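You operate a simulated robot arm through the tools that you are given. There is no shell and no other tool. Be economical: measure what you need, move in short steps, check, and stop when the job is done.

Carry out the task below with a simulated robot arm. There is one attempt and no reset: what you move stays moved.

TASK
Try the flat green cap on the test port at about 300 mbar.
Fine: seat it, turn the hold bar over it and pump; open the vent before you free the bar; lay the cap on the caps mat; leave the vent open and the other flat caps.

It is judged by the outcome, as a careful person would: the job done as asked, and still so three seconds after it is handed in. It fails if anything else is knocked over, pushed out of place, dropped, spilled or broken.

THE ROBOT
A 6-joint arm with a two-finger parallel gripper, fixed in place. Base frame: the origin is at the foot of the arm, x ahead of it, y to its left, z up; the work surface is at about z = 11. Lengths are in mm, angles in degrees, forces in N, time in s.
With the tool pointing down near the work surface it reaches from about 140 to 580 mm from the base axis. Its first joint turns from -66.0 to 66.0 degrees. Payload 2.1 kg.
Tool frame: the origin (TCP) lies between the finger pads and is the grasp point; the fingertips stand 30 mm ahead of it; z points along the fingers, y is the line along which they close. The gripper opens to 94 mm. The fingers are 28 mm wide and 10 mm thick; the gripper's body (50 by 96 mm) begins 55 mm behind the TCP.
Orientation is told as [roll, pitch, yaw] about the base's x, y, z axes, in that order, counted from this pose: with the fingers straight down and closing along the base's y, the tool's x points along the base's -x, its y along +y and its z along -z.

THE INTERFACE
- The arm moves only by the tool play_rows. Its argument "increments" is a list of rows, each an object of numbers (a shift or turn left out is 0, a gripper value left out holds the last): "tx", "ty", "tz": the shift along the base's x, y, z in units of 25 mm (1.0 is 25 mm); "rx", "ry", "rz": the turn, a rotation vector about the base's x, y, z in units of 8 degrees (1.0 is 8 degrees); "claw": the opening, from 0 (shut) to 1 (fully open). In form: [{"tx": .., "ty": .., "tz": .., "rx": .., "ry": .., "rz": .., "claw": ..}, ...]. A call has 1 to 12 rows; each row shifts and turns the commanded pose from where the row before left it. A call with a number of a shift or a turn outside -1 to 1 is refused whole. A row lasts 0.2 s, in which the tool goes at most 50 mm and 8.6 degrees; a call with a longer step from one row to the next is refused whole, and so is a gripper value outside its range. A pose out of reach is approached as far as the arm can. The call stops where the force on the tool passes 40 N (or 10 N more than at its start, if that is more) or the arm is blocked; 0.2 s more then pass. The fingers move at their own pace (about 72 mm/s each) and stop on an object; they squeeze with about 22 N. The grip force told is the motor's: it shows also when the fingers shut on nothing. Time passes only in rows, and 0.2 s behind the last, so rows that do not move let the fingers close. It gives the time, the measured TCP pose, the force on the tool (base axes), the opening and the grip force at its end, in the units of the frame above (readings bear some noise).
- Cameras (640 x 400 px; columns grow to the right, rows downward): "scene" is fixed at [51.8, -364.3, 499.6]; the picture's right is [0.83, -0.56, 0.00], its down [-0.23, -0.34, -0.91] and it looks along [0.51, 0.75, -0.41] (base axes); focal length 231 px, centre (320, 200). "wrist" rides on the gripper at [-37, 0, -58] in the tool frame; the picture's right is [0.00, -1.00, 0.00], its down [0.97, 0.00, -0.24] and it looks along [0.24, 0.00, 0.97] (tool axes); focal length 218 px, centre (320, 200).
- camera(camera): a new picture of that camera. No time passes.
- point_at(camera, pixels): there is no depth. For up to 12 entries [column, row, z] of the newest picture of that camera ("zoom" is the newest enlarged one), the place [x, y] in the base frame at which the ray of that pixel passes the height z, good to about 2 mm. No time passes.
- close_up(camera, box): a new picture of the part [left, top, right, bottom] of that camera's present view, enlarged. No time passes.
- sign_off(): hands the job in; it is judged then, once.

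Work in short steps. Measure before you move; look again where a grasp or a placing could have gone wrong, and mend it. You have 80 turns and 54 pictures in all, those below and enlarged ones among them. Open the gripper and draw the arm clear of the work before you hand the job in, unless the task says otherwise; then end with one line.

The tools are called as name(argument=value, ...) on one line, values as JSON. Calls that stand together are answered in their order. play_rows: Moves the arm, as the interface text tells. Its arguments: {"type":"object","properties":{"increments":{"type":"array"}},"required":["increments"]} The other tools are called the same way: camera (camera) takes a picture; point_at (camera, pixels) gives the place at which the rays of pixels pass given heights; close_up (camera, box) takes an enlarged picture of a part of a camera's view; sign_off () hands the job in.

At the start:

```text
t: 0.0
position: [262.9, 62.1, 431.2]
ee_rot: [0.1, 0.0, 0.0]
contact_force: [-0.3, -0.5, -0.8]
gripper_width: 94.1
grip_force: 0.0
```

scene: 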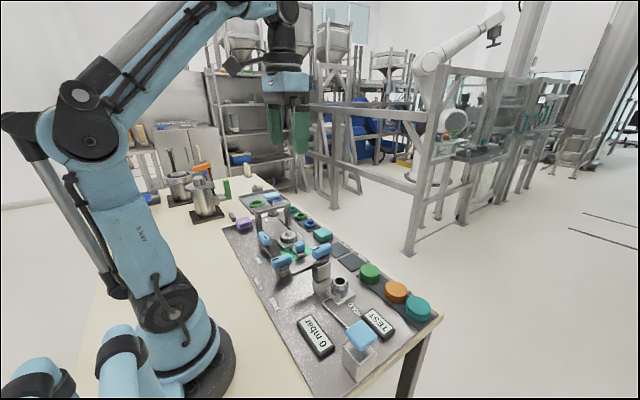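
wrist: 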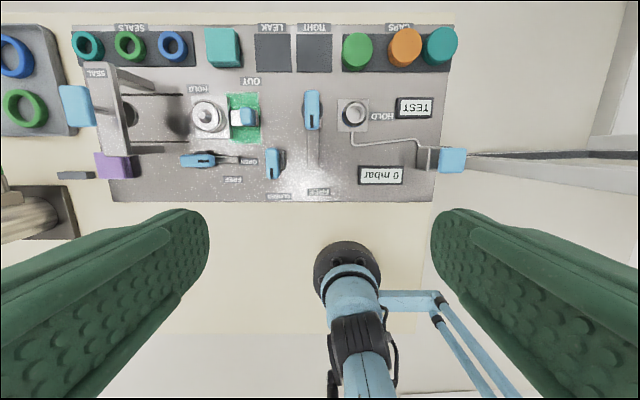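

The wrist picture shows the board with caps (top right), the test port near (355,113), vent/valves and a pump. I enlarge both views to read the labels.

close_up(camera="wrist", box=[170, 60, 330, 210])

close_up(camera="wrist", box=[300, 10, 480, 210])

close_up(camera="scene", box=[220, 180, 450, 390])

```text
2.67 times, centred on (250, 135) of wrist
```

zoom: 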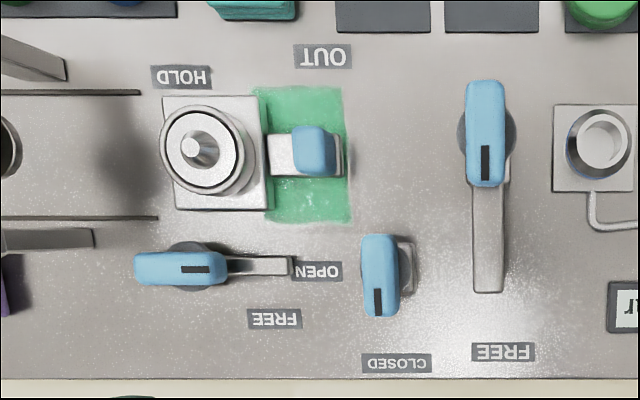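

```text
2.00 times, centred on (390, 110) of wrist
```

zoom: 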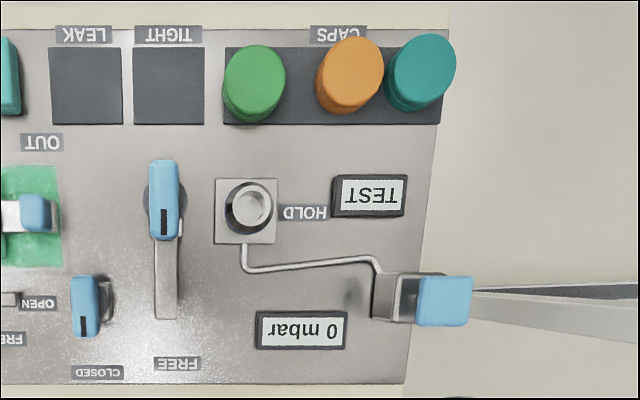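

```text
1.90 times, centred on (335, 285) of scene
```

zoom: 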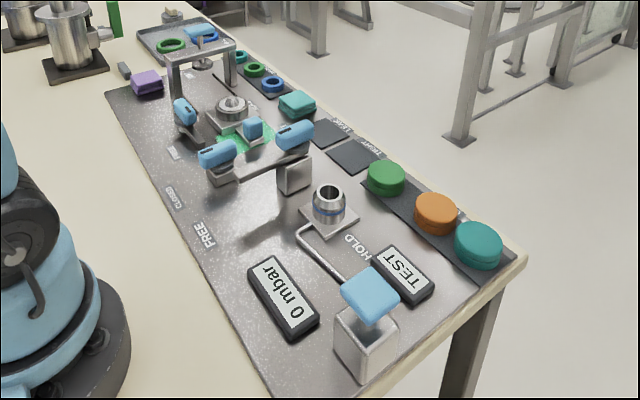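

Vent is the small lever by OPEN/CLOSED, the hold bar is the taller one pointing at FREE, and the pump is at right. I measure these points in both views.

point_at(camera="wrist", pixels=[[357, 51, 35], [357, 70, 15], [353, 113, 40], [352, 130, 15], [312, 95, 80], [312, 120, 80], [313, 166, 60], [272, 152, 40], [272, 175, 40], [453, 160, 60], [427, 158, 60], [400, 66, 15]])

point_at(camera="scene", pixels=[[370, 270, 35], [370, 283, 15], [339, 284, 40], [322, 248, 80], [322, 250, 60], [283, 261, 40], [283, 259, 60], [360, 333, 60], [360, 333, 80], [340, 300, 15]])

close_up(camera="scene", box=[265, 230, 345, 300])

close_up(camera="scene", box=[310, 260, 440, 385])

```text
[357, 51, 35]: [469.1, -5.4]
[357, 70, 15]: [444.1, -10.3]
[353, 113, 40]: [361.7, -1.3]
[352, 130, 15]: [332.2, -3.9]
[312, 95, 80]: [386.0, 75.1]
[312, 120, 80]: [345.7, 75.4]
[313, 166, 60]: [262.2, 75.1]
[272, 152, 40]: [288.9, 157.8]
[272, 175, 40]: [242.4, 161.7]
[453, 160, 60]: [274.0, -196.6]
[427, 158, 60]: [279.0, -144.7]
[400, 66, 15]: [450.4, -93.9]
```

```text
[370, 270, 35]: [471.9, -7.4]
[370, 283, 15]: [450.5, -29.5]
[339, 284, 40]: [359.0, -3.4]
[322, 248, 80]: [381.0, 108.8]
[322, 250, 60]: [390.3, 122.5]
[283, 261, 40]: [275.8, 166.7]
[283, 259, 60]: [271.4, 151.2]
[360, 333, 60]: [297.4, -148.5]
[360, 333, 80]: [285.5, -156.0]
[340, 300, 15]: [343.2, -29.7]
```

```text
5.71 times, centred on (305, 265) of scene
```

zoom: 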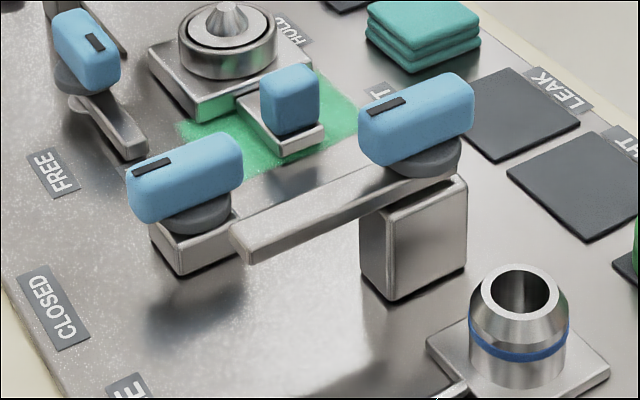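

```text
3.20 times, centred on (375, 322) of scene
```

zoom: 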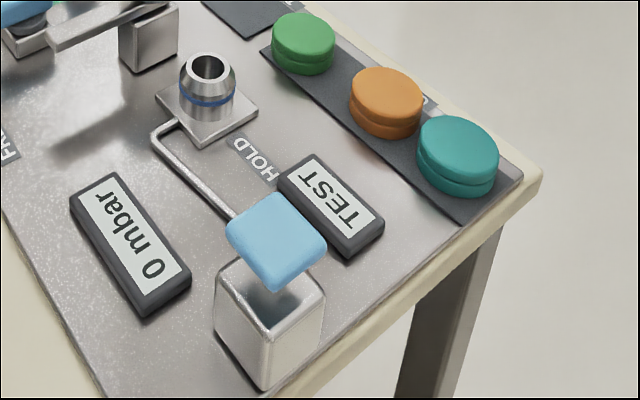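

Cap top centre ≈ (470,-6), z≈36, about 62 mm wide. I go lower above the port for a better measurement.

play_rows(increments=[{"tx": 0.6, "ty": -0.25, "tz": -0.8}, {"tx": 0.6, "ty": -0.25, "tz": -0.8}, {"tx": 0.6, "ty": -0.25, "tz": -0.8}, {"tx": 0.6, "ty": -0.25, "tz": -0.8}, {"tx": 0.6, "ty": -0.25, "tz": -0.8}, {"tx": 0.6, "ty": -0.25, "tz": -0.8}, {"tx": 0.6, "ty": -0.25, "tz": -0.8}, {"tx": 0.6, "ty": -0.25, "tz": -0.8}, {"tx": 0.6, "ty": -0.25, "tz": -0.8}, {"tx": 0.6, "ty": -0.25, "tz": -0.8}])

camera(camera="wrist")

```text
t: 2.2
position: [414.6, 0.0, 231.8]
ee_rot: [0.0, 0.0, 0.1]
contact_force: [0.2, 0.9, 0.6]
gripper_width: 94.1
grip_force: 0.1
```

```text
46 pictures are left
```

wrist: 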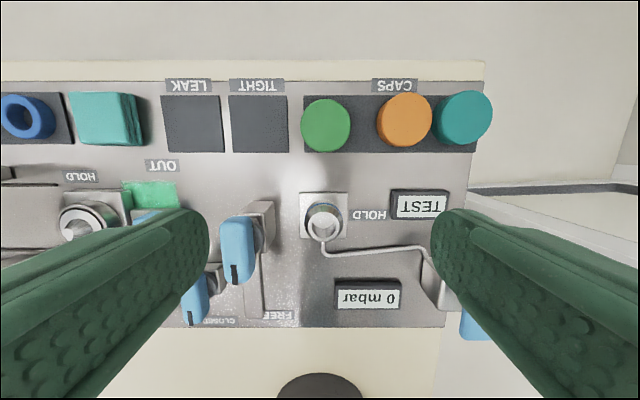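

Cap top now at (326,124), spanning columns 301–350; port mouth at (323,219). I triangulate at a few heights.

point_at(camera="wrist", pixels=[[326, 124, 30], [326, 124, 40], [302, 124, 35], [350, 124, 35], [322, 219, 40], [322, 219, 50], [322, 219, 60], [238, 250, 80], [238, 250, 100], [404, 119, 35], [237, 219, 90], [237, 284, 90]])

close_up(camera="wrist", box=[200, 80, 500, 330])

point_at(camera="scene", pixels=[[369.7, 270.4, 30], [369.7, 270.4, 40], [340, 281, 40], [340, 281, 50], [340, 281, 60], [322, 250, 80], [322, 250, 90], [322, 250, 100], [361, 333, 70], [361, 333, 90]])

```text
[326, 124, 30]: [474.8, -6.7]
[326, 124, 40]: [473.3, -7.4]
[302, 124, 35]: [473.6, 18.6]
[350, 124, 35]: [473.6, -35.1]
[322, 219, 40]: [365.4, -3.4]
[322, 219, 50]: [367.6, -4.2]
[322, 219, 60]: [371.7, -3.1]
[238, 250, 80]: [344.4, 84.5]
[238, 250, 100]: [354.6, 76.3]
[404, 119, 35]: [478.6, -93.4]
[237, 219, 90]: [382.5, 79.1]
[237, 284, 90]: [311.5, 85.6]
```

```text
1.60 times, centred on (350, 205) of wrist
```

zoom: 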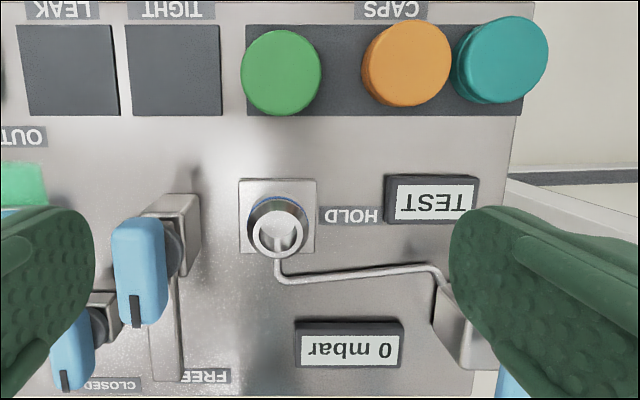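

```text
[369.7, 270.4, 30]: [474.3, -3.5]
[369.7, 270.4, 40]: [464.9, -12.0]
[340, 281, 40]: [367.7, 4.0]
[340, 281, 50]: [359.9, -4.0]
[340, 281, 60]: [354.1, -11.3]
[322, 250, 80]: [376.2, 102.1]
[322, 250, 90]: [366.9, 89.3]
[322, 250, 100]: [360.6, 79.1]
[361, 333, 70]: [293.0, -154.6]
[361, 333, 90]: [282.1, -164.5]
```

Cap: centre (474,-6), top z≈32, Ø54. Port mouth: (360,-4), z≈50. I yaw −90° so the fingers close along x (clear of the orange cap and the hold post), coming above the cap.

play_rows(increments=[{"tx": 0.198, "ty": -0.02, "tz": -0.25, "rz": -0.9375}, {"tx": 0.198, "ty": -0.02, "tz": -0.25, "rz": -0.9375}, {"tx": 0.198, "ty": -0.02, "tz": -0.25, "rz": -0.9375}, {"tx": 0.198, "ty": -0.02, "tz": -0.25, "rz": -0.9375}, {"tx": 0.198, "ty": -0.02, "tz": -0.25, "rz": -0.9375}, {"tx": 0.198, "ty": -0.02, "tz": -0.25, "rz": -0.9375}, {"tx": 0.198, "ty": -0.02, "tz": -0.25, "rz": -0.9375}, {"tx": 0.198, "ty": -0.02, "tz": -0.25, "rz": -0.9375}, {"tx": 0.198, "ty": -0.02, "tz": -0.25, "rz": -0.9375}, {"tx": 0.198, "ty": -0.02, "tz": -0.25, "rz": -0.9375}, {"tx": 0.198, "ty": -0.02, "tz": -0.25, "rz": -0.9375}, {"tx": 0.198, "ty": -0.02, "tz": -0.25, "rz": -0.9375}])

camera(camera="wrist")

```text
t: 4.8
position: [472.9, -6.5, 156.4]
ee_rot: [0.0, 0.1, -90.1]
contact_force: [-0.3, -0.9, 0.7]
gripper_width: 94.1
grip_force: 0.0
```

```text
44 pictures are left
```

wrist: 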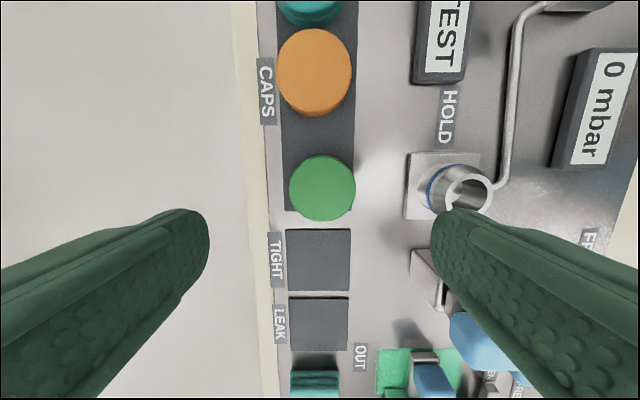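

Cap now at (322,188), columns 289–356; I recheck its centre and the port's from here.

point_at(camera="wrist", pixels=[[322.5, 188, 32], [289, 188, 32], [356, 188, 32], [322, 155, 32], [322, 222, 32], [466, 187, 50], [466, 187, 46], [443, 188, 15]])

```text
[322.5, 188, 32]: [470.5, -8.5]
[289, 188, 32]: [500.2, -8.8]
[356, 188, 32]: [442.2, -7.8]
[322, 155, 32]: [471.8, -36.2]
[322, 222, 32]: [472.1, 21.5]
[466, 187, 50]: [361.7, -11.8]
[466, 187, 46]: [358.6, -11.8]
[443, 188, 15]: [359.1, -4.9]
```

Cap centre (471.5,-7.5). Descend to TCP z≈49 with fingers open.

play_rows(increments=[{"tx": -0.05, "ty": -0.04, "tz": -0.9}, {"tz": -0.9}, {"tz": -0.9}, {"tz": -0.8}, {"tz": -0.5}, {"tz": -0.3}, {}])

```text
t: 6.4
position: [472.9, -6.9, 48.4]
ee_rot: [0.0, 0.0, -90.0]
contact_force: [-0.6, 0.1, 0.5]
gripper_width: 94.0
grip_force: 0.1
```

No contact at z 48.4; close on the cap.

play_rows(increments=[{"claw": 0.6}, {"claw": 0.4}, {"claw": 0.4}, {"claw": 0.4}, {}])

camera(camera="wrist")

```text
t: 7.6
position: [471.9, -7.3, 49.1]
ee_rot: [0.0, 0.0, -90.0]
contact_force: [-0.7, -0.1, 1.2]
gripper_width: 61.0
grip_force: 22.4
```

```text
43 pictures are left
```

wrist: 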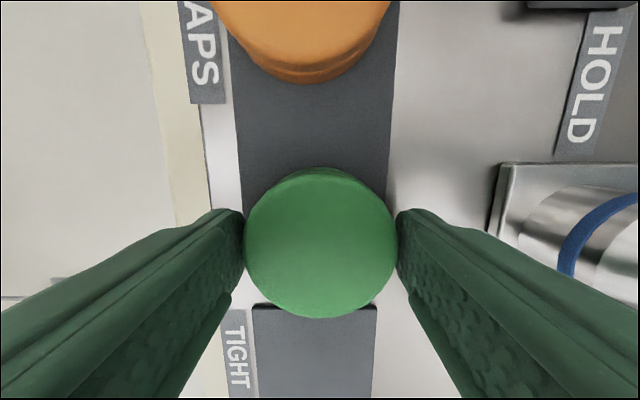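

Held at 61 mm. Lift to z≈115, then check hold.

point_at(camera="wrist", pixels=[[321, 243, 32], [321, 243, 36], [321, 170, 34], [321, 318, 34]])

play_rows(increments=[{"tz": 0.5}, {"tz": 0.8}, {"tz": 0.8}, {"tz": 0.7}])

camera(camera="wrist")

```text
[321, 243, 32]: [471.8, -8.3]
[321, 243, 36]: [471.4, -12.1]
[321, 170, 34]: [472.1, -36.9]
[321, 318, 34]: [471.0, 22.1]
```

```text
t: 8.6
position: [472.1, -6.9, 119.2]
ee_rot: [0.0, 0.1, -90.0]
contact_force: [-0.3, -0.7, -0.5]
gripper_width: 60.9
grip_force: 22.4
```

```text
42 pictures are left
```

wrist: 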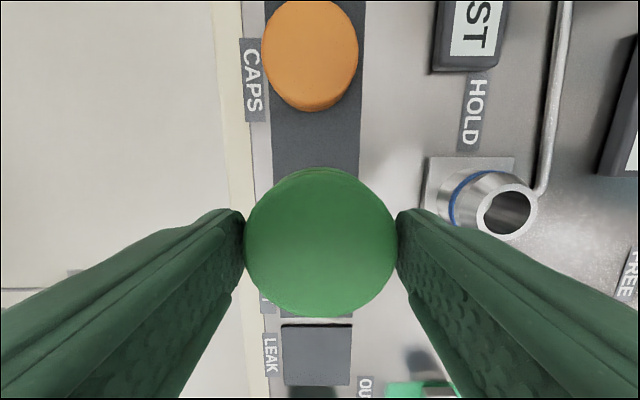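

Held level. Measure the port mouth (509,212) again from this nearer view, and its scene position.

point_at(camera="wrist", pixels=[[509, 212, 50], [509, 212, 55], [509, 212, 60], [430, 157, 16], [514, 157, 16]])

close_up(camera="scene", box=[270, 220, 400, 310])

```text
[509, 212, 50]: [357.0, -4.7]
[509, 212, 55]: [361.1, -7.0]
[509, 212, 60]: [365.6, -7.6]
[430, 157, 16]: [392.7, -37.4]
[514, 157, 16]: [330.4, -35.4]
```

```text
4.44 times, centred on (335, 265) of scene
```

zoom: 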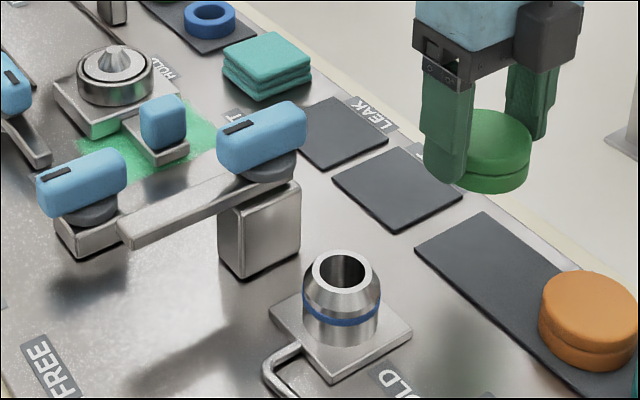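

Port centre ≈ (360.5,-5). Move over it at z≈119.

play_rows(increments=[{"tx": -0.9, "ty": 0.02}, {"tx": -0.9, "ty": 0.02}, {"tx": -0.9, "ty": 0.02}, {"tx": -0.9, "ty": 0.02}, {"tx": -0.86}, {}])

camera(camera="wrist")

close_up(camera="scene", box=[270, 200, 400, 310])

```text
t: 10.0
position: [359.6, -5.4, 117.9]
ee_rot: [0.0, 0.0, -89.9]
contact_force: [0.0, -0.1, -0.6]
gripper_width: 60.8
grip_force: 21.7
```

```text
40 pictures are left
```

wrist: 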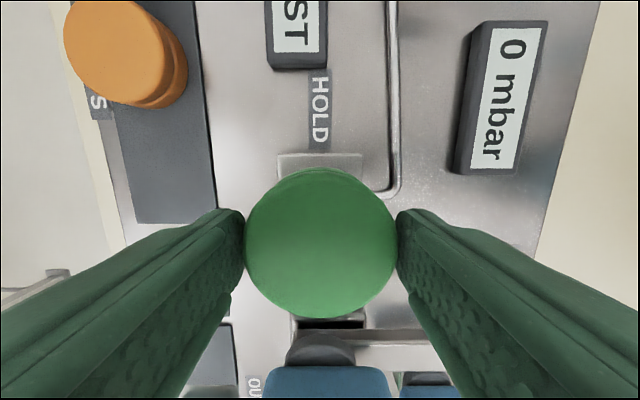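

```text
3.64 times, centred on (335, 255) of scene
```

zoom: 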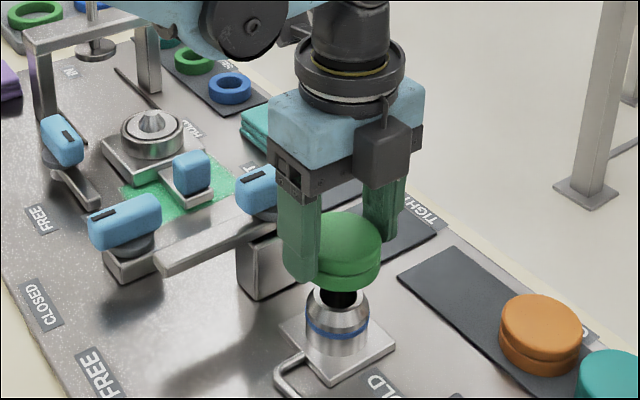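

There is a dark plug under the cap just above the port; I enlarge to check alignment.

close_up(camera="scene", box=[310, 250, 390, 310])

```text
6.67 times, centred on (350, 280) of scene
```

zoom: 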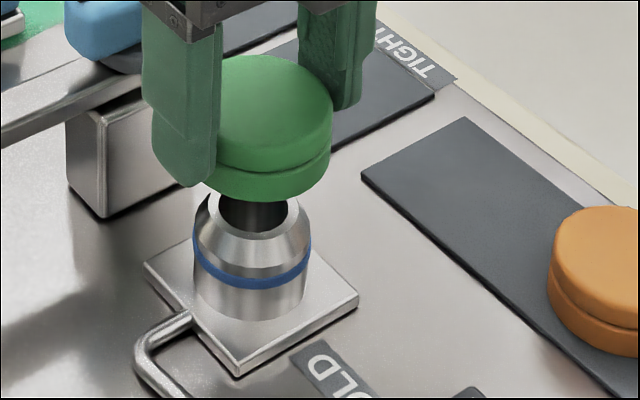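

Aligned within ~1 mm (port centre col 252, cap ≈255). Descend slowly.

play_rows(increments=[{"tz": -0.5}, {"tz": -0.3}, {"tz": -0.2}, {"tz": -0.15}, {"tz": -0.15}, {"tz": -0.15}, {"tz": -0.15}, {"tz": -0.15}])

close_up(camera="scene", box=[310, 250, 390, 310])

```text
t: 11.8
position: [360.9, -4.7, 76.3]
ee_rot: [-0.1, -0.1, -90.0]
contact_force: [-1.8, 0.1, 13.5]
gripper_width: 61.0
grip_force: 21.6
```

```text
6.67 times, centred on (350, 280) of scene
```

zoom: 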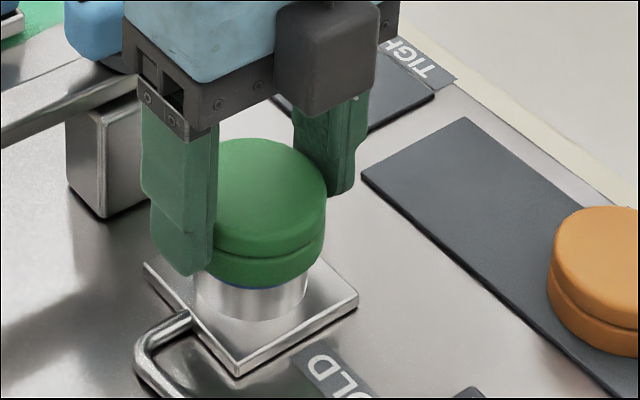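

The cap is over the nose and just meets the O-ring (13.5 N). Press a little further.

play_rows(increments=[{"tz": -0.08}, {"tz": -0.08}, {"tz": -0.08}, {"tz": -0.08}, {}])

close_up(camera="scene", box=[310, 250, 390, 310])

```text
t: 13.0
position: [360.7, -4.5, 65.9]
ee_rot: [0.1, 0.1, -90.1]
contact_force: [3.0, 1.1, 16.3]
gripper_width: 61.0
grip_force: 22.0
```

```text
6.67 times, centred on (350, 280) of scene
```

zoom: 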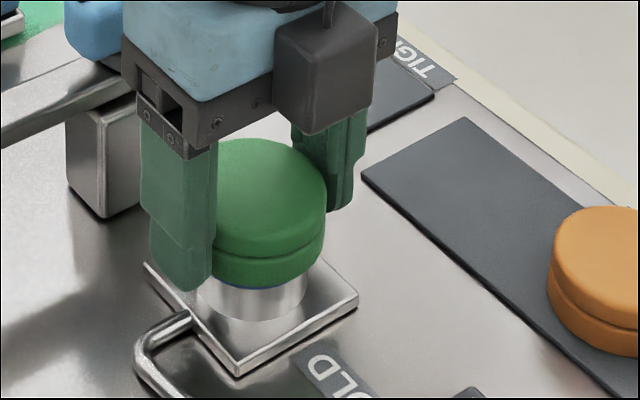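

The cap stayed put while the pads slid, so it may be fully seated or held at the O-ring. I release, rise and look closer.

play_rows(increments=[{"claw": 0.8}, {"claw": 1.0}, {"claw": 1.0}, {"tz": 0.6}, {"tz": 0.9}, {"tz": 0.9}, {"tz": 0.8}, {}])

close_up(camera="scene", box=[310, 250, 374, 298])

camera(camera="wrist")

```text
t: 14.8
position: [360.5, -6.3, 147.7]
ee_rot: [0.0, 0.0, -90.0]
contact_force: [0.3, 0.0, -0.3]
gripper_width: 93.9
grip_force: 0.1
```

```text
8.33 times, centred on (342, 274) of scene
```

zoom: 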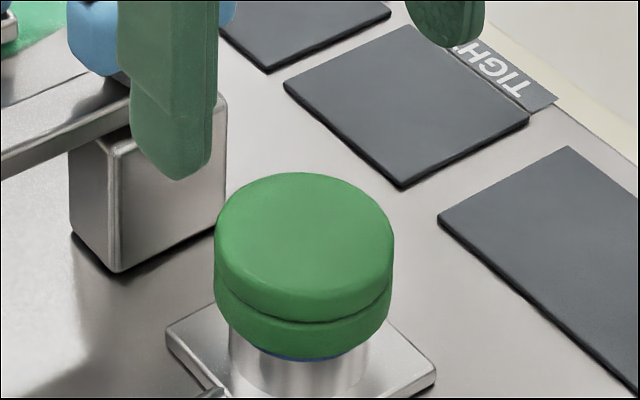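

```text
34 pictures are left
```

wrist: 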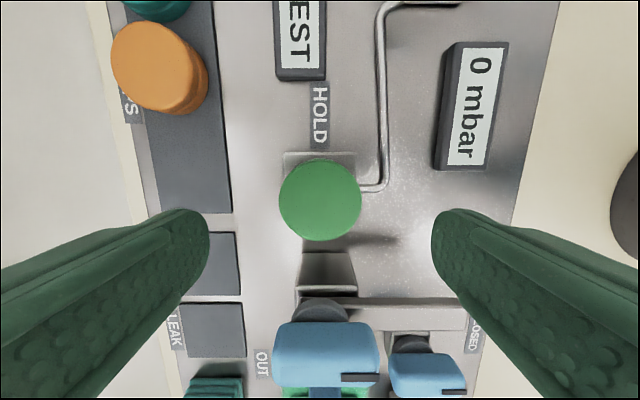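

The cap sits level with a sliver of the O-ring showing. I press from above with closed fingers to make sure it is seated.

play_rows(increments=[{"claw": 0.5, "ty": 0.05}, {"claw": 0.0}, {"claw": 0.0}, {"claw": 0.0}, {"tz": -0.8}, {"tz": -0.8}, {"tz": -0.4}, {"tz": -0.1}, {"tz": -0.1}, {"tz": -0.1}])

```text
t: 16.8
position: [360.7, -3.0, 94.7]
ee_rot: [-0.2, 0.0, -89.9]
contact_force: [-1.6, 0.1, 16.3]
gripper_width: 0.1
grip_force: 21.7
stopped in row 9: the force on the tool passed its limit (the readings are from after the stop); the commanded pose is now the measured one
```

Contact at tip z≈64.5. Press gently further in small steps.

play_rows(increments=[{"tz": -0.03}, {"tz": -0.03}, {"tz": -0.03}, {"tz": -0.03}, {"tz": -0.03}, {"tz": -0.03}, {}])

close_up(camera="scene", box=[310, 250, 374, 298])

```text
t: 17.2
position: [360.1, -3.9, 95.8]
ee_rot: [-0.2, -0.1, -90.0]
contact_force: [-1.9, 1.2, 14.9]
gripper_width: 0.3
grip_force: 21.5
stopped in row 2: the force on the tool passed its limit (the readings are from after the stop); the commanded pose is now the measured one
```

```text
8.33 times, centred on (342, 274) of scene
```

zoom: 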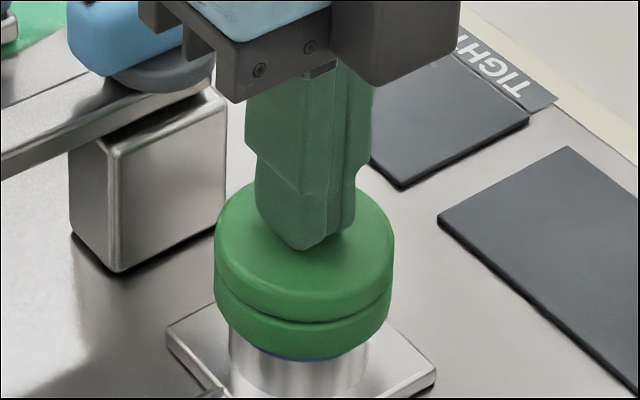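

Rigid at 40 N: it is seated, top z≈65. Now rise, return yaw to 0 and look at the hold handle from above.

play_rows(increments=[{"tz": 1.0}, {"tz": 1.0}, {"tz": 1.0}, {"tz": 0.8, "claw": 0.6}, {"ty": 0.5}, {"ty": 0.5, "rz": 0.75}, {"ty": 0.5, "rz": 0.75}, {"ty": 0.5, "rz": 0.75}, {"ty": 0.5, "rz": 0.75}, {"ty": 0.5, "rz": 0.75}, {"ty": 0.25, "rz": 0.75}])

play_rows(increments=[{"rz": 0.75}, {"rz": 0.75}, {"rz": 0.75}, {"rz": 0.75}, {"rz": 0.75}, {"rz": 0.75}, {"rz": 0.75}, {"rz": 0.75}, {"rz": 0.75}, {}])

camera(camera="wrist")

close_up(camera="scene", box=[265, 225, 361, 297])

```text
t: 19.6
position: [361.2, 77.3, 188.8]
ee_rot: [-0.3, -0.1, -53.9]
contact_force: [-0.2, 0.1, 0.1]
gripper_width: 56.2
grip_force: 0.0
```

```text
t: 21.8
position: [360.9, 77.4, 188.8]
ee_rot: [-0.2, -0.1, 0.1]
contact_force: [-0.6, 0.8, -0.2]
gripper_width: 56.4
grip_force: 0.1
```

```text
32 pictures are left
```

wrist: 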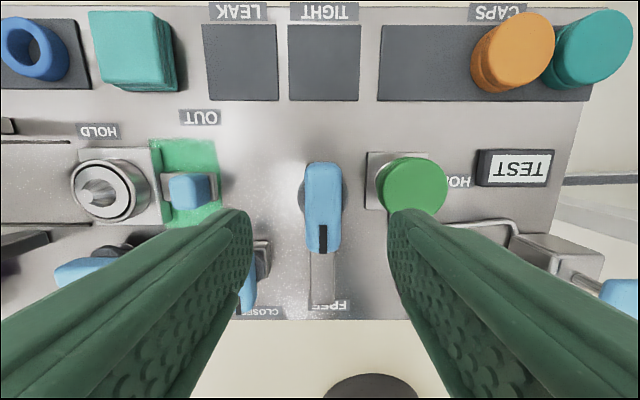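

```text
5.56 times, centred on (313, 261) of scene
```

zoom: 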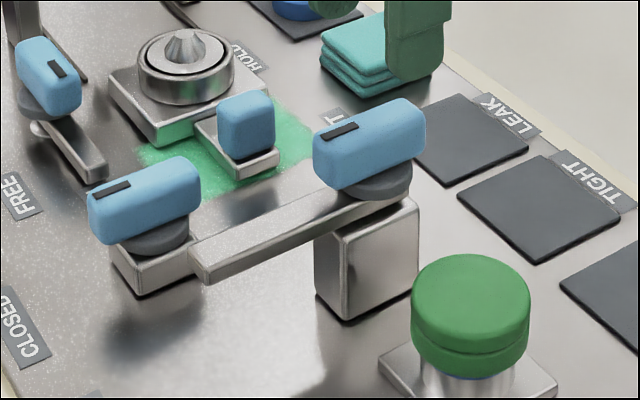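

Handle top at wrist (323,207) and scene (322.4,247); find the height where both agree.

point_at(camera="wrist", pixels=[[323, 207, 80], [323, 207, 90], [323, 207, 100], [323, 207, 110], [323, 164, 95], [323, 251, 95], [306, 207, 95], [341, 207, 95], [320, 186, 75], [326, 302, 75]])

point_at(camera="scene", pixels=[[322.4, 247, 80], [322.4, 247, 90], [322.4, 247, 100], [322.4, 247, 110], [323.5, 259, 75], [323.5, 259, 85], [292, 272.5, 75], [292, 272.5, 80], [320, 283, 15], [320, 269, 60], [320, 269, 66], [320, 269, 70]])

```text
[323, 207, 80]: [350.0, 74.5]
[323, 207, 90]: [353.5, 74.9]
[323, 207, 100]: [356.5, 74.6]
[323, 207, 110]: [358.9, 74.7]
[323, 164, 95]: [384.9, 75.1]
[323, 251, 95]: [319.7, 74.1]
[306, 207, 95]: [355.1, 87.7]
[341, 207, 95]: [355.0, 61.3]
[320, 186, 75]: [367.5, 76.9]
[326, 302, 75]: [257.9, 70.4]
```

```text
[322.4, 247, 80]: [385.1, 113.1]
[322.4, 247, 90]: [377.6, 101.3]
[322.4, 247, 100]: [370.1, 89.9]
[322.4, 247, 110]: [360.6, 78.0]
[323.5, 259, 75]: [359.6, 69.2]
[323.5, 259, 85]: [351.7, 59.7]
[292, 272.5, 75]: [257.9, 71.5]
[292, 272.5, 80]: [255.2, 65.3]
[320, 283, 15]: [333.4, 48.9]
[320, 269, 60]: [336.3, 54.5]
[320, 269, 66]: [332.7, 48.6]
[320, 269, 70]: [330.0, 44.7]
```

Handle top centre ≈ (360,75), z≈112, 22 wide. Bar length ~100 reaches over the port. Descend and grip the handle with tips at z≈92.

play_rows(increments=[{"tz": -0.8, "ty": -0.08}, {"tz": -0.8}, {"tz": -0.7}, {"tz": -0.35}, {}, {"claw": 0.2}, {"claw": 0.15}, {"claw": 0.15}, {}])

close_up(camera="scene", box=[265, 225, 361, 297])

```text
t: 23.8
position: [359.4, 75.8, 122.7]
ee_rot: [-0.2, 0.0, -0.1]
contact_force: [0.8, -10.5, -7.9]
gripper_width: 23.5
grip_force: 45.0
```

```text
5.56 times, centred on (313, 261) of scene
```

zoom: 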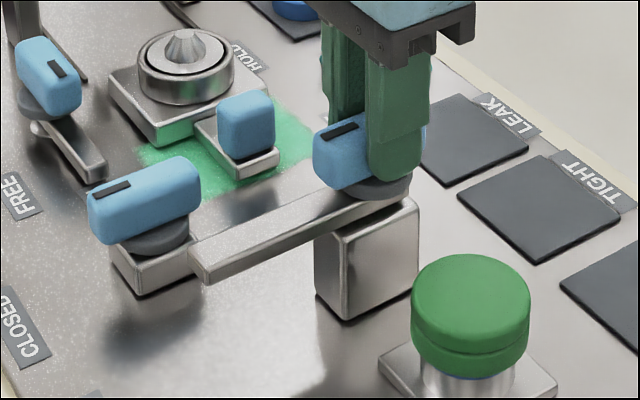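

Handle gripped (23.5 mm). Slight side load of −10 N in y, so I shift 1 mm that way and begin turning toward HOLD (+z rotation).

play_rows(increments=[{"ty": -0.05}, {"rz": 0.5}, {"rz": 0.6}, {"rz": 0.6}, {"rz": 0.6}, {}])

close_up(camera="scene", box=[265, 225, 361, 297])

```text
t: 25.2
position: [359.1, 74.2, 122.6]
ee_rot: [0.0, 0.0, 18.5]
contact_force: [-11.6, 6.6, -17.8]
gripper_width: 23.6
grip_force: 45.1
```

```text
5.56 times, centred on (313, 261) of scene
```

zoom: 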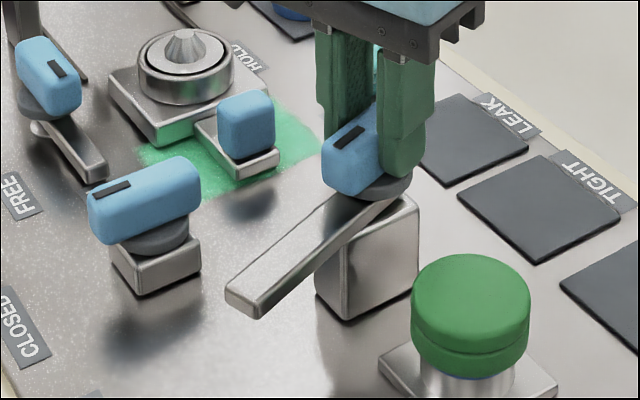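

The bar is turning. Continue to about 55°, relieving side forces, then check height over the cap.

play_rows(increments=[{"tz": -0.03, "tx": -0.03, "rz": 0.6}, {"rz": 0.7}, {"rz": 0.7}, {"rz": 0.7}, {"rz": 0.7}, {"rz": 0.7}, {"rz": 0.6}, {}])

close_up(camera="scene", box=[275, 235, 371, 307])

```text
t: 27.0
position: [361.0, 74.8, 121.4]
ee_rot: [-0.1, -0.3, 56.1]
contact_force: [0.8, 15.3, 29.4]
gripper_width: 23.8
grip_force: 44.8
```

```text
5.56 times, centred on (323, 271) of scene
```

zoom: 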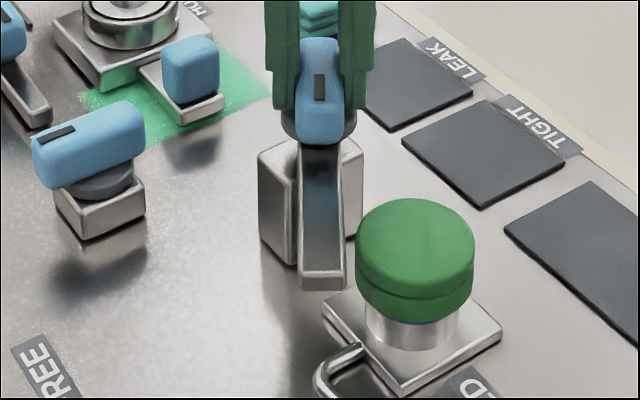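

The bar is at ~56°, near the cap; check tip height (tip top edge (323,266), bottom edge (321,288) in the zoom) against the cap.

point_at(camera="zoom", pixels=[[323, 270, 60], [323, 270, 70], [323, 270, 80], [321, 288, 60], [321, 288, 65], [321, 288, 70], [414, 232, 60], [414, 232, 65]])

play_rows(increments=[{"tz": 0.03}])

camera(camera="wrist")

```text
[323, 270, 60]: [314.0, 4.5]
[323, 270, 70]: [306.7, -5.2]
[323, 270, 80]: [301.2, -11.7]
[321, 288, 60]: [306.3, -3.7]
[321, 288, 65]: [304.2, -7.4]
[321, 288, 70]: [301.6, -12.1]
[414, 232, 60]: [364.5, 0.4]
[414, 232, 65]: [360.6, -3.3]
```

```text
t: 27.4
position: [359.4, 74.3, 123.9]
ee_rot: [-0.1, -0.3, 55.9]
contact_force: [4.5, 16.3, -5.3]
gripper_width: 23.6
grip_force: 45.2
```

```text
27 pictures are left
```

wrist: 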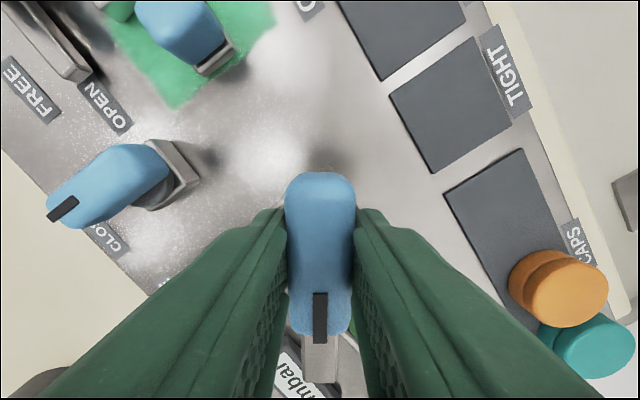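

Bar underside ≈65, the same as the seated cap's top, as designed. Continue in smaller steps while watching force.

play_rows(increments=[{"ty": 0.03, "rz": 0.4}, {"rz": 0.5}, {"rz": 0.5}, {"rz": 0.5}, {}])

close_up(camera="scene", box=[295, 235, 375, 295])

```text
t: 28.6
position: [359.8, 74.5, 123.3]
ee_rot: [-0.2, 0.0, 71.3]
contact_force: [10.6, 6.8, -32.7]
gripper_width: 24.0
grip_force: 44.8
```

```text
6.67 times, centred on (335, 265) of scene
```

zoom: 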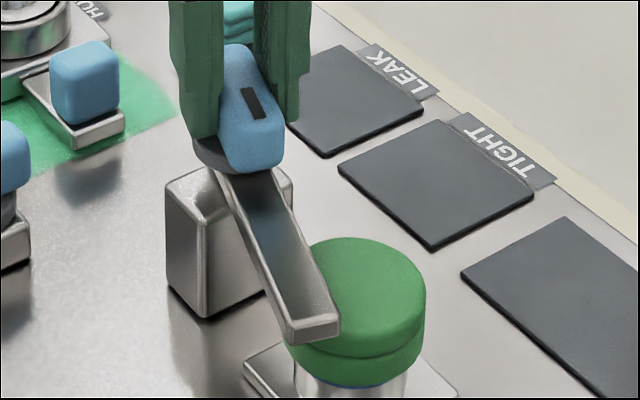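

The bar slides over the cap. Relieve (z −1 mm) and finish the turn to ~90°.

play_rows(increments=[{"tx": 0.02, "tz": -0.03}, {"rz": 0.4}, {"rz": 0.5}, {"rz": 0.5}, {"rz": 0.5}, {"rz": 0.4}, {}])

close_up(camera="scene", box=[295, 235, 375, 295])

```text
t: 30.2
position: [360.1, 75.3, 122.6]
ee_rot: [-0.1, 0.0, 89.7]
contact_force: [-4.7, -4.0, 28.4]
gripper_width: 24.1
grip_force: 45.0
```

```text
6.67 times, centred on (335, 265) of scene
```

zoom: 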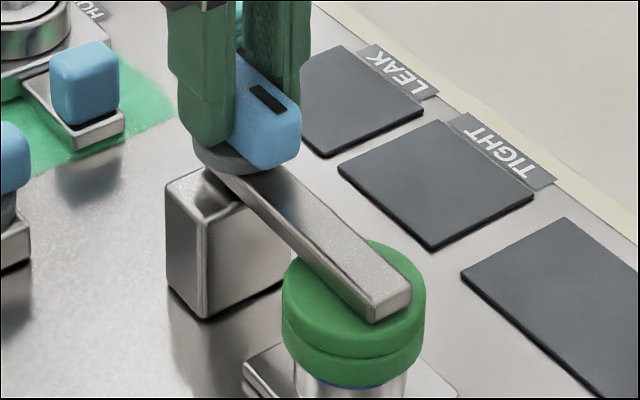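

Bar is centred over the cap. Release, rise, and move toward the pump for a look.

play_rows(increments=[{"claw": 0.6}, {"claw": 0.6}, {}, {"tz": 0.8}, {"tz": 1.0}, {"tz": 1.0}, {"tz": 1.0}])

play_rows(increments=[{"tx": -0.4, "ty": -0.9}, {"tx": -0.4, "ty": -1.0}, {"tx": -0.4, "ty": -1.0}, {"tx": -0.4, "ty": -1.0}, {"tx": -0.4, "ty": -1.0}, {"tx": -0.4, "ty": -1.0, "claw": 0.0}, {"tx": -0.4, "ty": -1.0}, {"ty": -0.9}, {}])

camera(camera="wrist")

camera(camera="scene")

```text
t: 31.8
position: [359.9, 75.4, 218.0]
ee_rot: [-0.3, 0.0, 89.6]
contact_force: [-0.5, -0.5, 0.0]
gripper_width: 56.5
grip_force: 0.1
```

```text
t: 33.8
position: [290.3, -119.6, 215.4]
ee_rot: [-0.2, 0.0, 89.7]
contact_force: [-0.2, 0.1, -1.1]
gripper_width: 0.0
grip_force: 21.9
```

```text
24 pictures are left
```

wrist: 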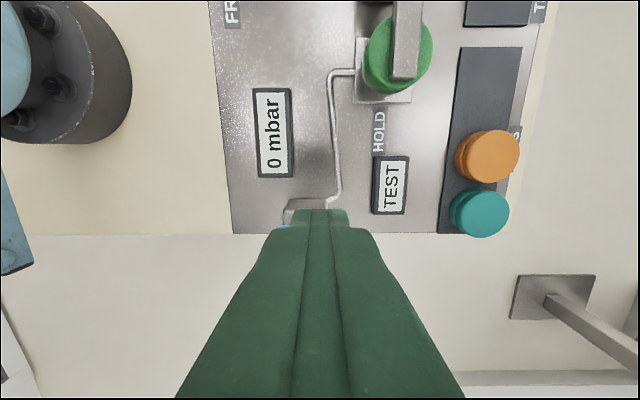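

```text
23 pictures are left
```

scene: 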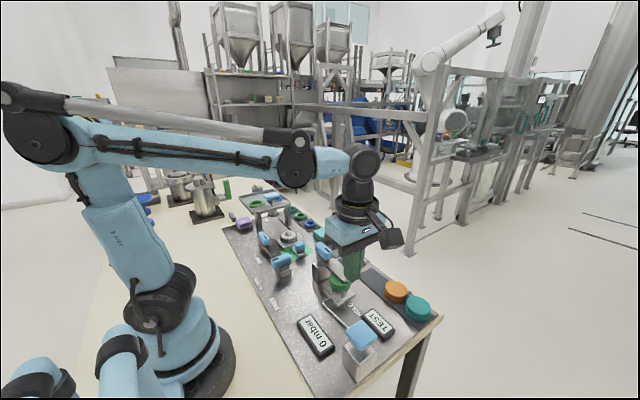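

Fingers hide the pump; open them to look.

play_rows(increments=[{"claw": 1.0}, {}, {}])

close_up(camera="wrist", box=[200, 140, 440, 340])

close_up(camera="scene", box=[300, 290, 412, 390])

```text
t: 34.6
position: [289.5, -118.9, 216.1]
ee_rot: [-0.2, 0.0, 89.7]
contact_force: [0.8, 0.6, -0.3]
gripper_width: 93.8
grip_force: 0.1
```

```text
2.00 times, centred on (320, 240) of wrist
```

zoom: 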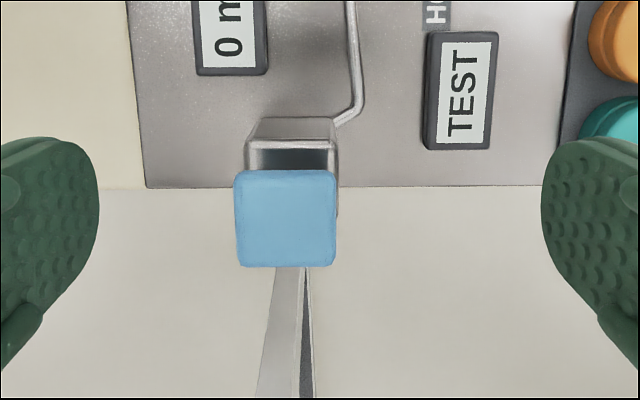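

```text
4.00 times, centred on (356, 340) of scene
```

zoom: 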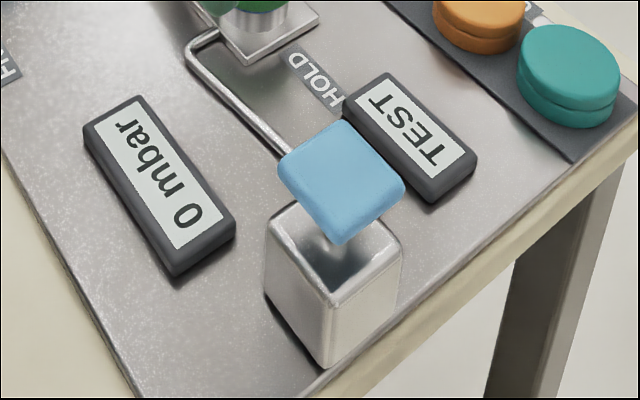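

Pad centre: wrist (302.5,249.5), scene (361.7,334.5). Triangulate.

point_at(camera="wrist", pixels=[[302.5, 249.5, 80], [302.5, 249.5, 90], [302.5, 249.5, 100], [302.5, 249.5, 110], [302.5, 249.5, 120]])

point_at(camera="scene", pixels=[[361.7, 333, 80], [361.7, 333, 90], [361.7, 333, 100], [361.7, 333, 110], [361.7, 333, 120]])

```text
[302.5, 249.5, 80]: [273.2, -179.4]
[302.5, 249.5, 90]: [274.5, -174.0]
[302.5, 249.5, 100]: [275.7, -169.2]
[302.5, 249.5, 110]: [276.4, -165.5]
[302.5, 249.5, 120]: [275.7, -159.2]
```

```text
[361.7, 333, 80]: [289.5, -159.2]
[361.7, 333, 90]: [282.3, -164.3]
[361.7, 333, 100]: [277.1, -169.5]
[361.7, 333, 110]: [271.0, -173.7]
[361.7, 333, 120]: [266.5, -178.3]
```

Pad at (276,-169), top z≈100. Close the fingers and go just above it.

play_rows(increments=[{"claw": 0.0, "tx": -0.27, "ty": -0.7}, {"tx": -0.27, "ty": -0.7}, {"ty": -0.6}, {"tz": -0.8}, {"tz": -0.8}, {"tz": -0.8}, {"tz": -0.5}, {}])

camera(camera="wrist")

```text
t: 36.4
position: [275.6, -168.7, 145.6]
ee_rot: [-0.2, 0.0, 89.6]
contact_force: [-0.5, 0.7, -0.5]
gripper_width: 0.1
grip_force: 22.2
```

```text
20 pictures are left
```

wrist: 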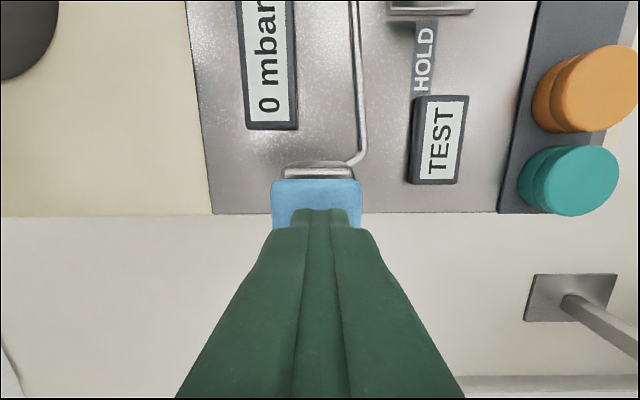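

Well positioned with the display in view. First stroke: press down slowly.

play_rows(increments=[{"tz": -0.4}, {"tz": -0.25}, {"tz": -0.2}, {"tz": -0.2}, {"tz": -0.2}, {"tz": -0.2}, {}])

camera(camera="wrist")

```text
t: 37.9
position: [276.4, -170.0, 109.6]
ee_rot: [-0.1, 0.0, 89.7]
contact_force: [-1.9, 1.1, 23.7]
gripper_width: 0.0
grip_force: 22.4
stopped in row 7: the force on the tool passed its limit (the readings are from after the stop); the commanded pose is now the measured one
```

```text
19 pictures are left
```

wrist: 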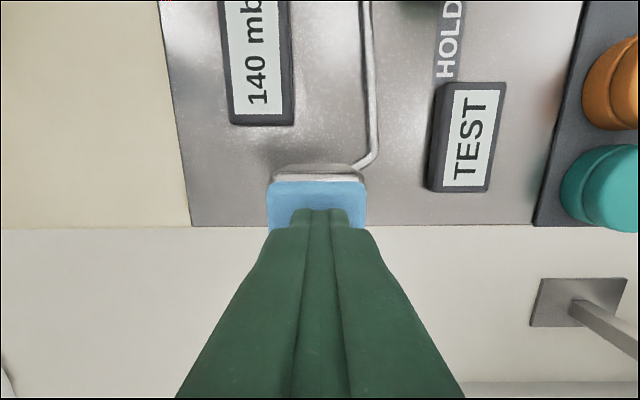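

One full stroke gave 140 mbar. Raise fully and do a second stroke.

play_rows(increments=[{"tz": 0.4}, {"tz": 0.5}, {"tz": 0.35}, {}, {"tz": -0.3}, {"tz": -0.25}, {"tz": -0.2}, {"tz": -0.2}, {"tz": -0.2}, {"tz": -0.15}])

camera(camera="wrist")

```text
t: 40.1
position: [276.3, -169.9, 110.1]
ee_rot: [0.1, 0.0, 89.6]
contact_force: [-1.8, 1.6, 24.1]
gripper_width: 0.1
grip_force: 21.7
stopped in row 10: the force on the tool passed its limit (the readings are from after the stop); the commanded pose is now the measured one
```

```text
18 pictures are left
```

wrist: 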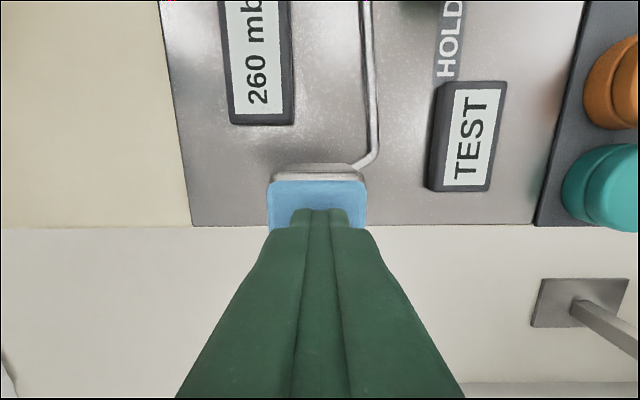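

260 mbar. Raise, see whether it holds, then do a partial stroke.

play_rows(increments=[{"tz": 0.4}, {"tz": 0.5}, {"tz": 0.35}, {}])

camera(camera="wrist")

play_rows(increments=[{"tz": -0.3}, {"tz": -0.25}, {"tz": -0.2}, {}])

camera(camera="wrist")

```text
t: 41.1
position: [277.5, -169.3, 141.7]
ee_rot: [0.0, -0.2, 89.7]
contact_force: [-0.2, -1.0, 0.2]
gripper_width: 0.0
grip_force: 22.5
```

```text
17 pictures are left
```

wrist: 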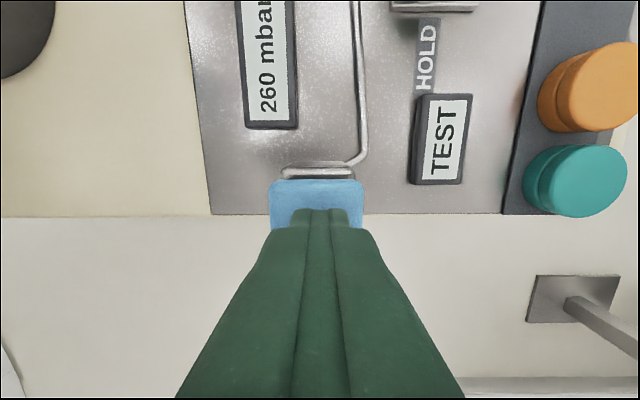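

```text
t: 42.1
position: [277.0, -169.3, 122.1]
ee_rot: [0.0, -0.1, 89.6]
contact_force: [0.3, 2.0, 5.0]
gripper_width: 0.0
grip_force: 22.1
```

```text
16 pictures are left
```

wrist: 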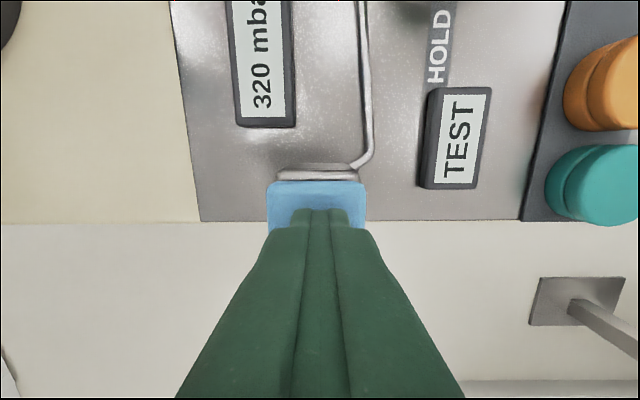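

320 mbar, about 300. Lift off the pad and wait a couple of seconds for the tester's verdict.

play_rows(increments=[{"tz": 0.6}, {"tz": 0.6}, {}, {}, {}, {}, {}, {}, {}, {}, {}, {}])

camera(camera="wrist")

```text
t: 44.7
position: [277.2, -170.2, 152.1]
ee_rot: [0.0, -0.1, 89.6]
contact_force: [0.1, -0.4, 0.0]
gripper_width: 0.0
grip_force: 22.3
```

```text
15 pictures are left
```

wrist: 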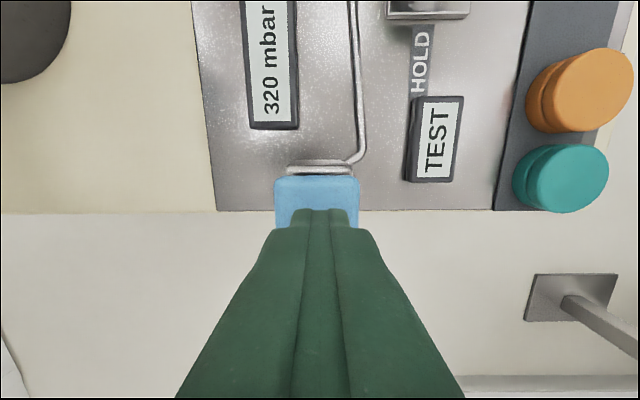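

Steady at 320 mbar: the cap holds. Now rise and travel to the vent, turning yaw back to 0.

play_rows(increments=[{"tz": 1.0}, {"tz": 1.0}, {"tz": 1.0}, {"ty": 1.0}, {"ty": 1.0}, {"ty": 1.0, "rz": -0.8}, {"ty": 1.0, "rz": -0.8}, {"ty": 1.0, "rz": -0.8}, {"ty": 1.0, "rz": -0.8}, {"ty": 1.0, "rz": -0.8}, {"ty": 1.0, "rz": -0.8}, {"ty": 1.0, "rz": -0.8}])

play_rows(increments=[{"ty": 1.0, "rz": -0.8, "claw": 0.6}, {"ty": 1.0, "rz": -0.8}, {"ty": 1.0, "rz": -0.8}, {"ty": 0.8, "tz": -0.5, "rz": -0.8}, {"rz": -0.8, "tz": -0.5}, {"rz": -0.8, "tz": -0.5}, {"rz": -0.8}, {}])

camera(camera="wrist")

close_up(camera="scene", box=[265, 240, 345, 365])

```text
t: 47.3
position: [275.5, 55.3, 228.1]
ee_rot: [0.0, -0.1, 44.7]
contact_force: [0.2, -0.5, -0.2]
gripper_width: 0.0
grip_force: 21.8
```

```text
t: 49.1
position: [275.7, 149.2, 190.1]
ee_rot: [0.0, -0.1, -0.2]
contact_force: [-0.2, -1.0, -0.2]
gripper_width: 56.3
grip_force: 0.0
```

```text
14 pictures are left
```

wrist: 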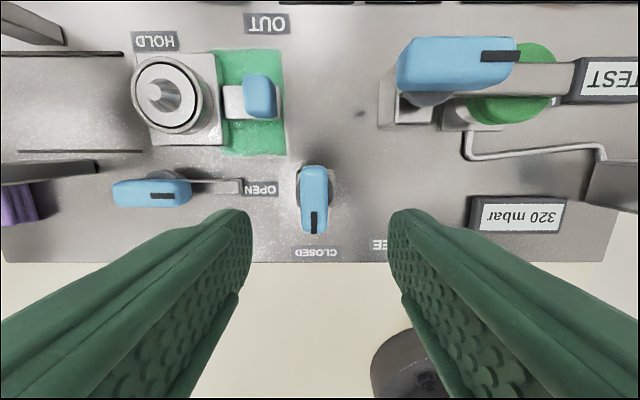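

```text
3.20 times, centred on (305, 302) of scene
```

zoom: 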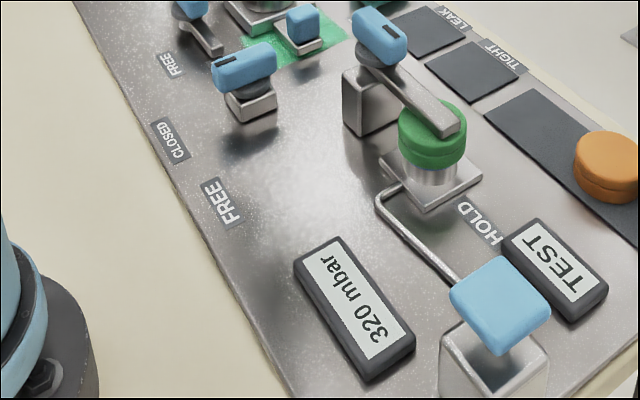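

Still 320 mbar. Vent handle centre: wrist (314,199), scene (281.6,258.5).

point_at(camera="wrist", pixels=[[314, 199, 45], [314, 199, 55], [314, 199, 65], [314, 199, 75], [314, 167, 65], [314, 233, 65], [300, 199, 65], [328, 199, 65], [317, 190, 35]])

point_at(camera="scene", pixels=[[281.6, 258.5, 45], [281.6, 258.5, 55], [281.6, 258.5, 65], [281.6, 258.5, 75]])

```text
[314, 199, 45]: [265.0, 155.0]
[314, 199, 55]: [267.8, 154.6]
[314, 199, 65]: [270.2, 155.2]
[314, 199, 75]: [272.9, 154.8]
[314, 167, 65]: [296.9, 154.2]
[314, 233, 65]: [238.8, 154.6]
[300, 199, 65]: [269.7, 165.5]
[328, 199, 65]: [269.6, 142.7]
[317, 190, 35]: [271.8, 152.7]
```

```text
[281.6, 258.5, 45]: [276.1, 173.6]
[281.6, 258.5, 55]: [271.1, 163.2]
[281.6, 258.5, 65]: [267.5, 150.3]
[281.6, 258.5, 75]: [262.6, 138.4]
```

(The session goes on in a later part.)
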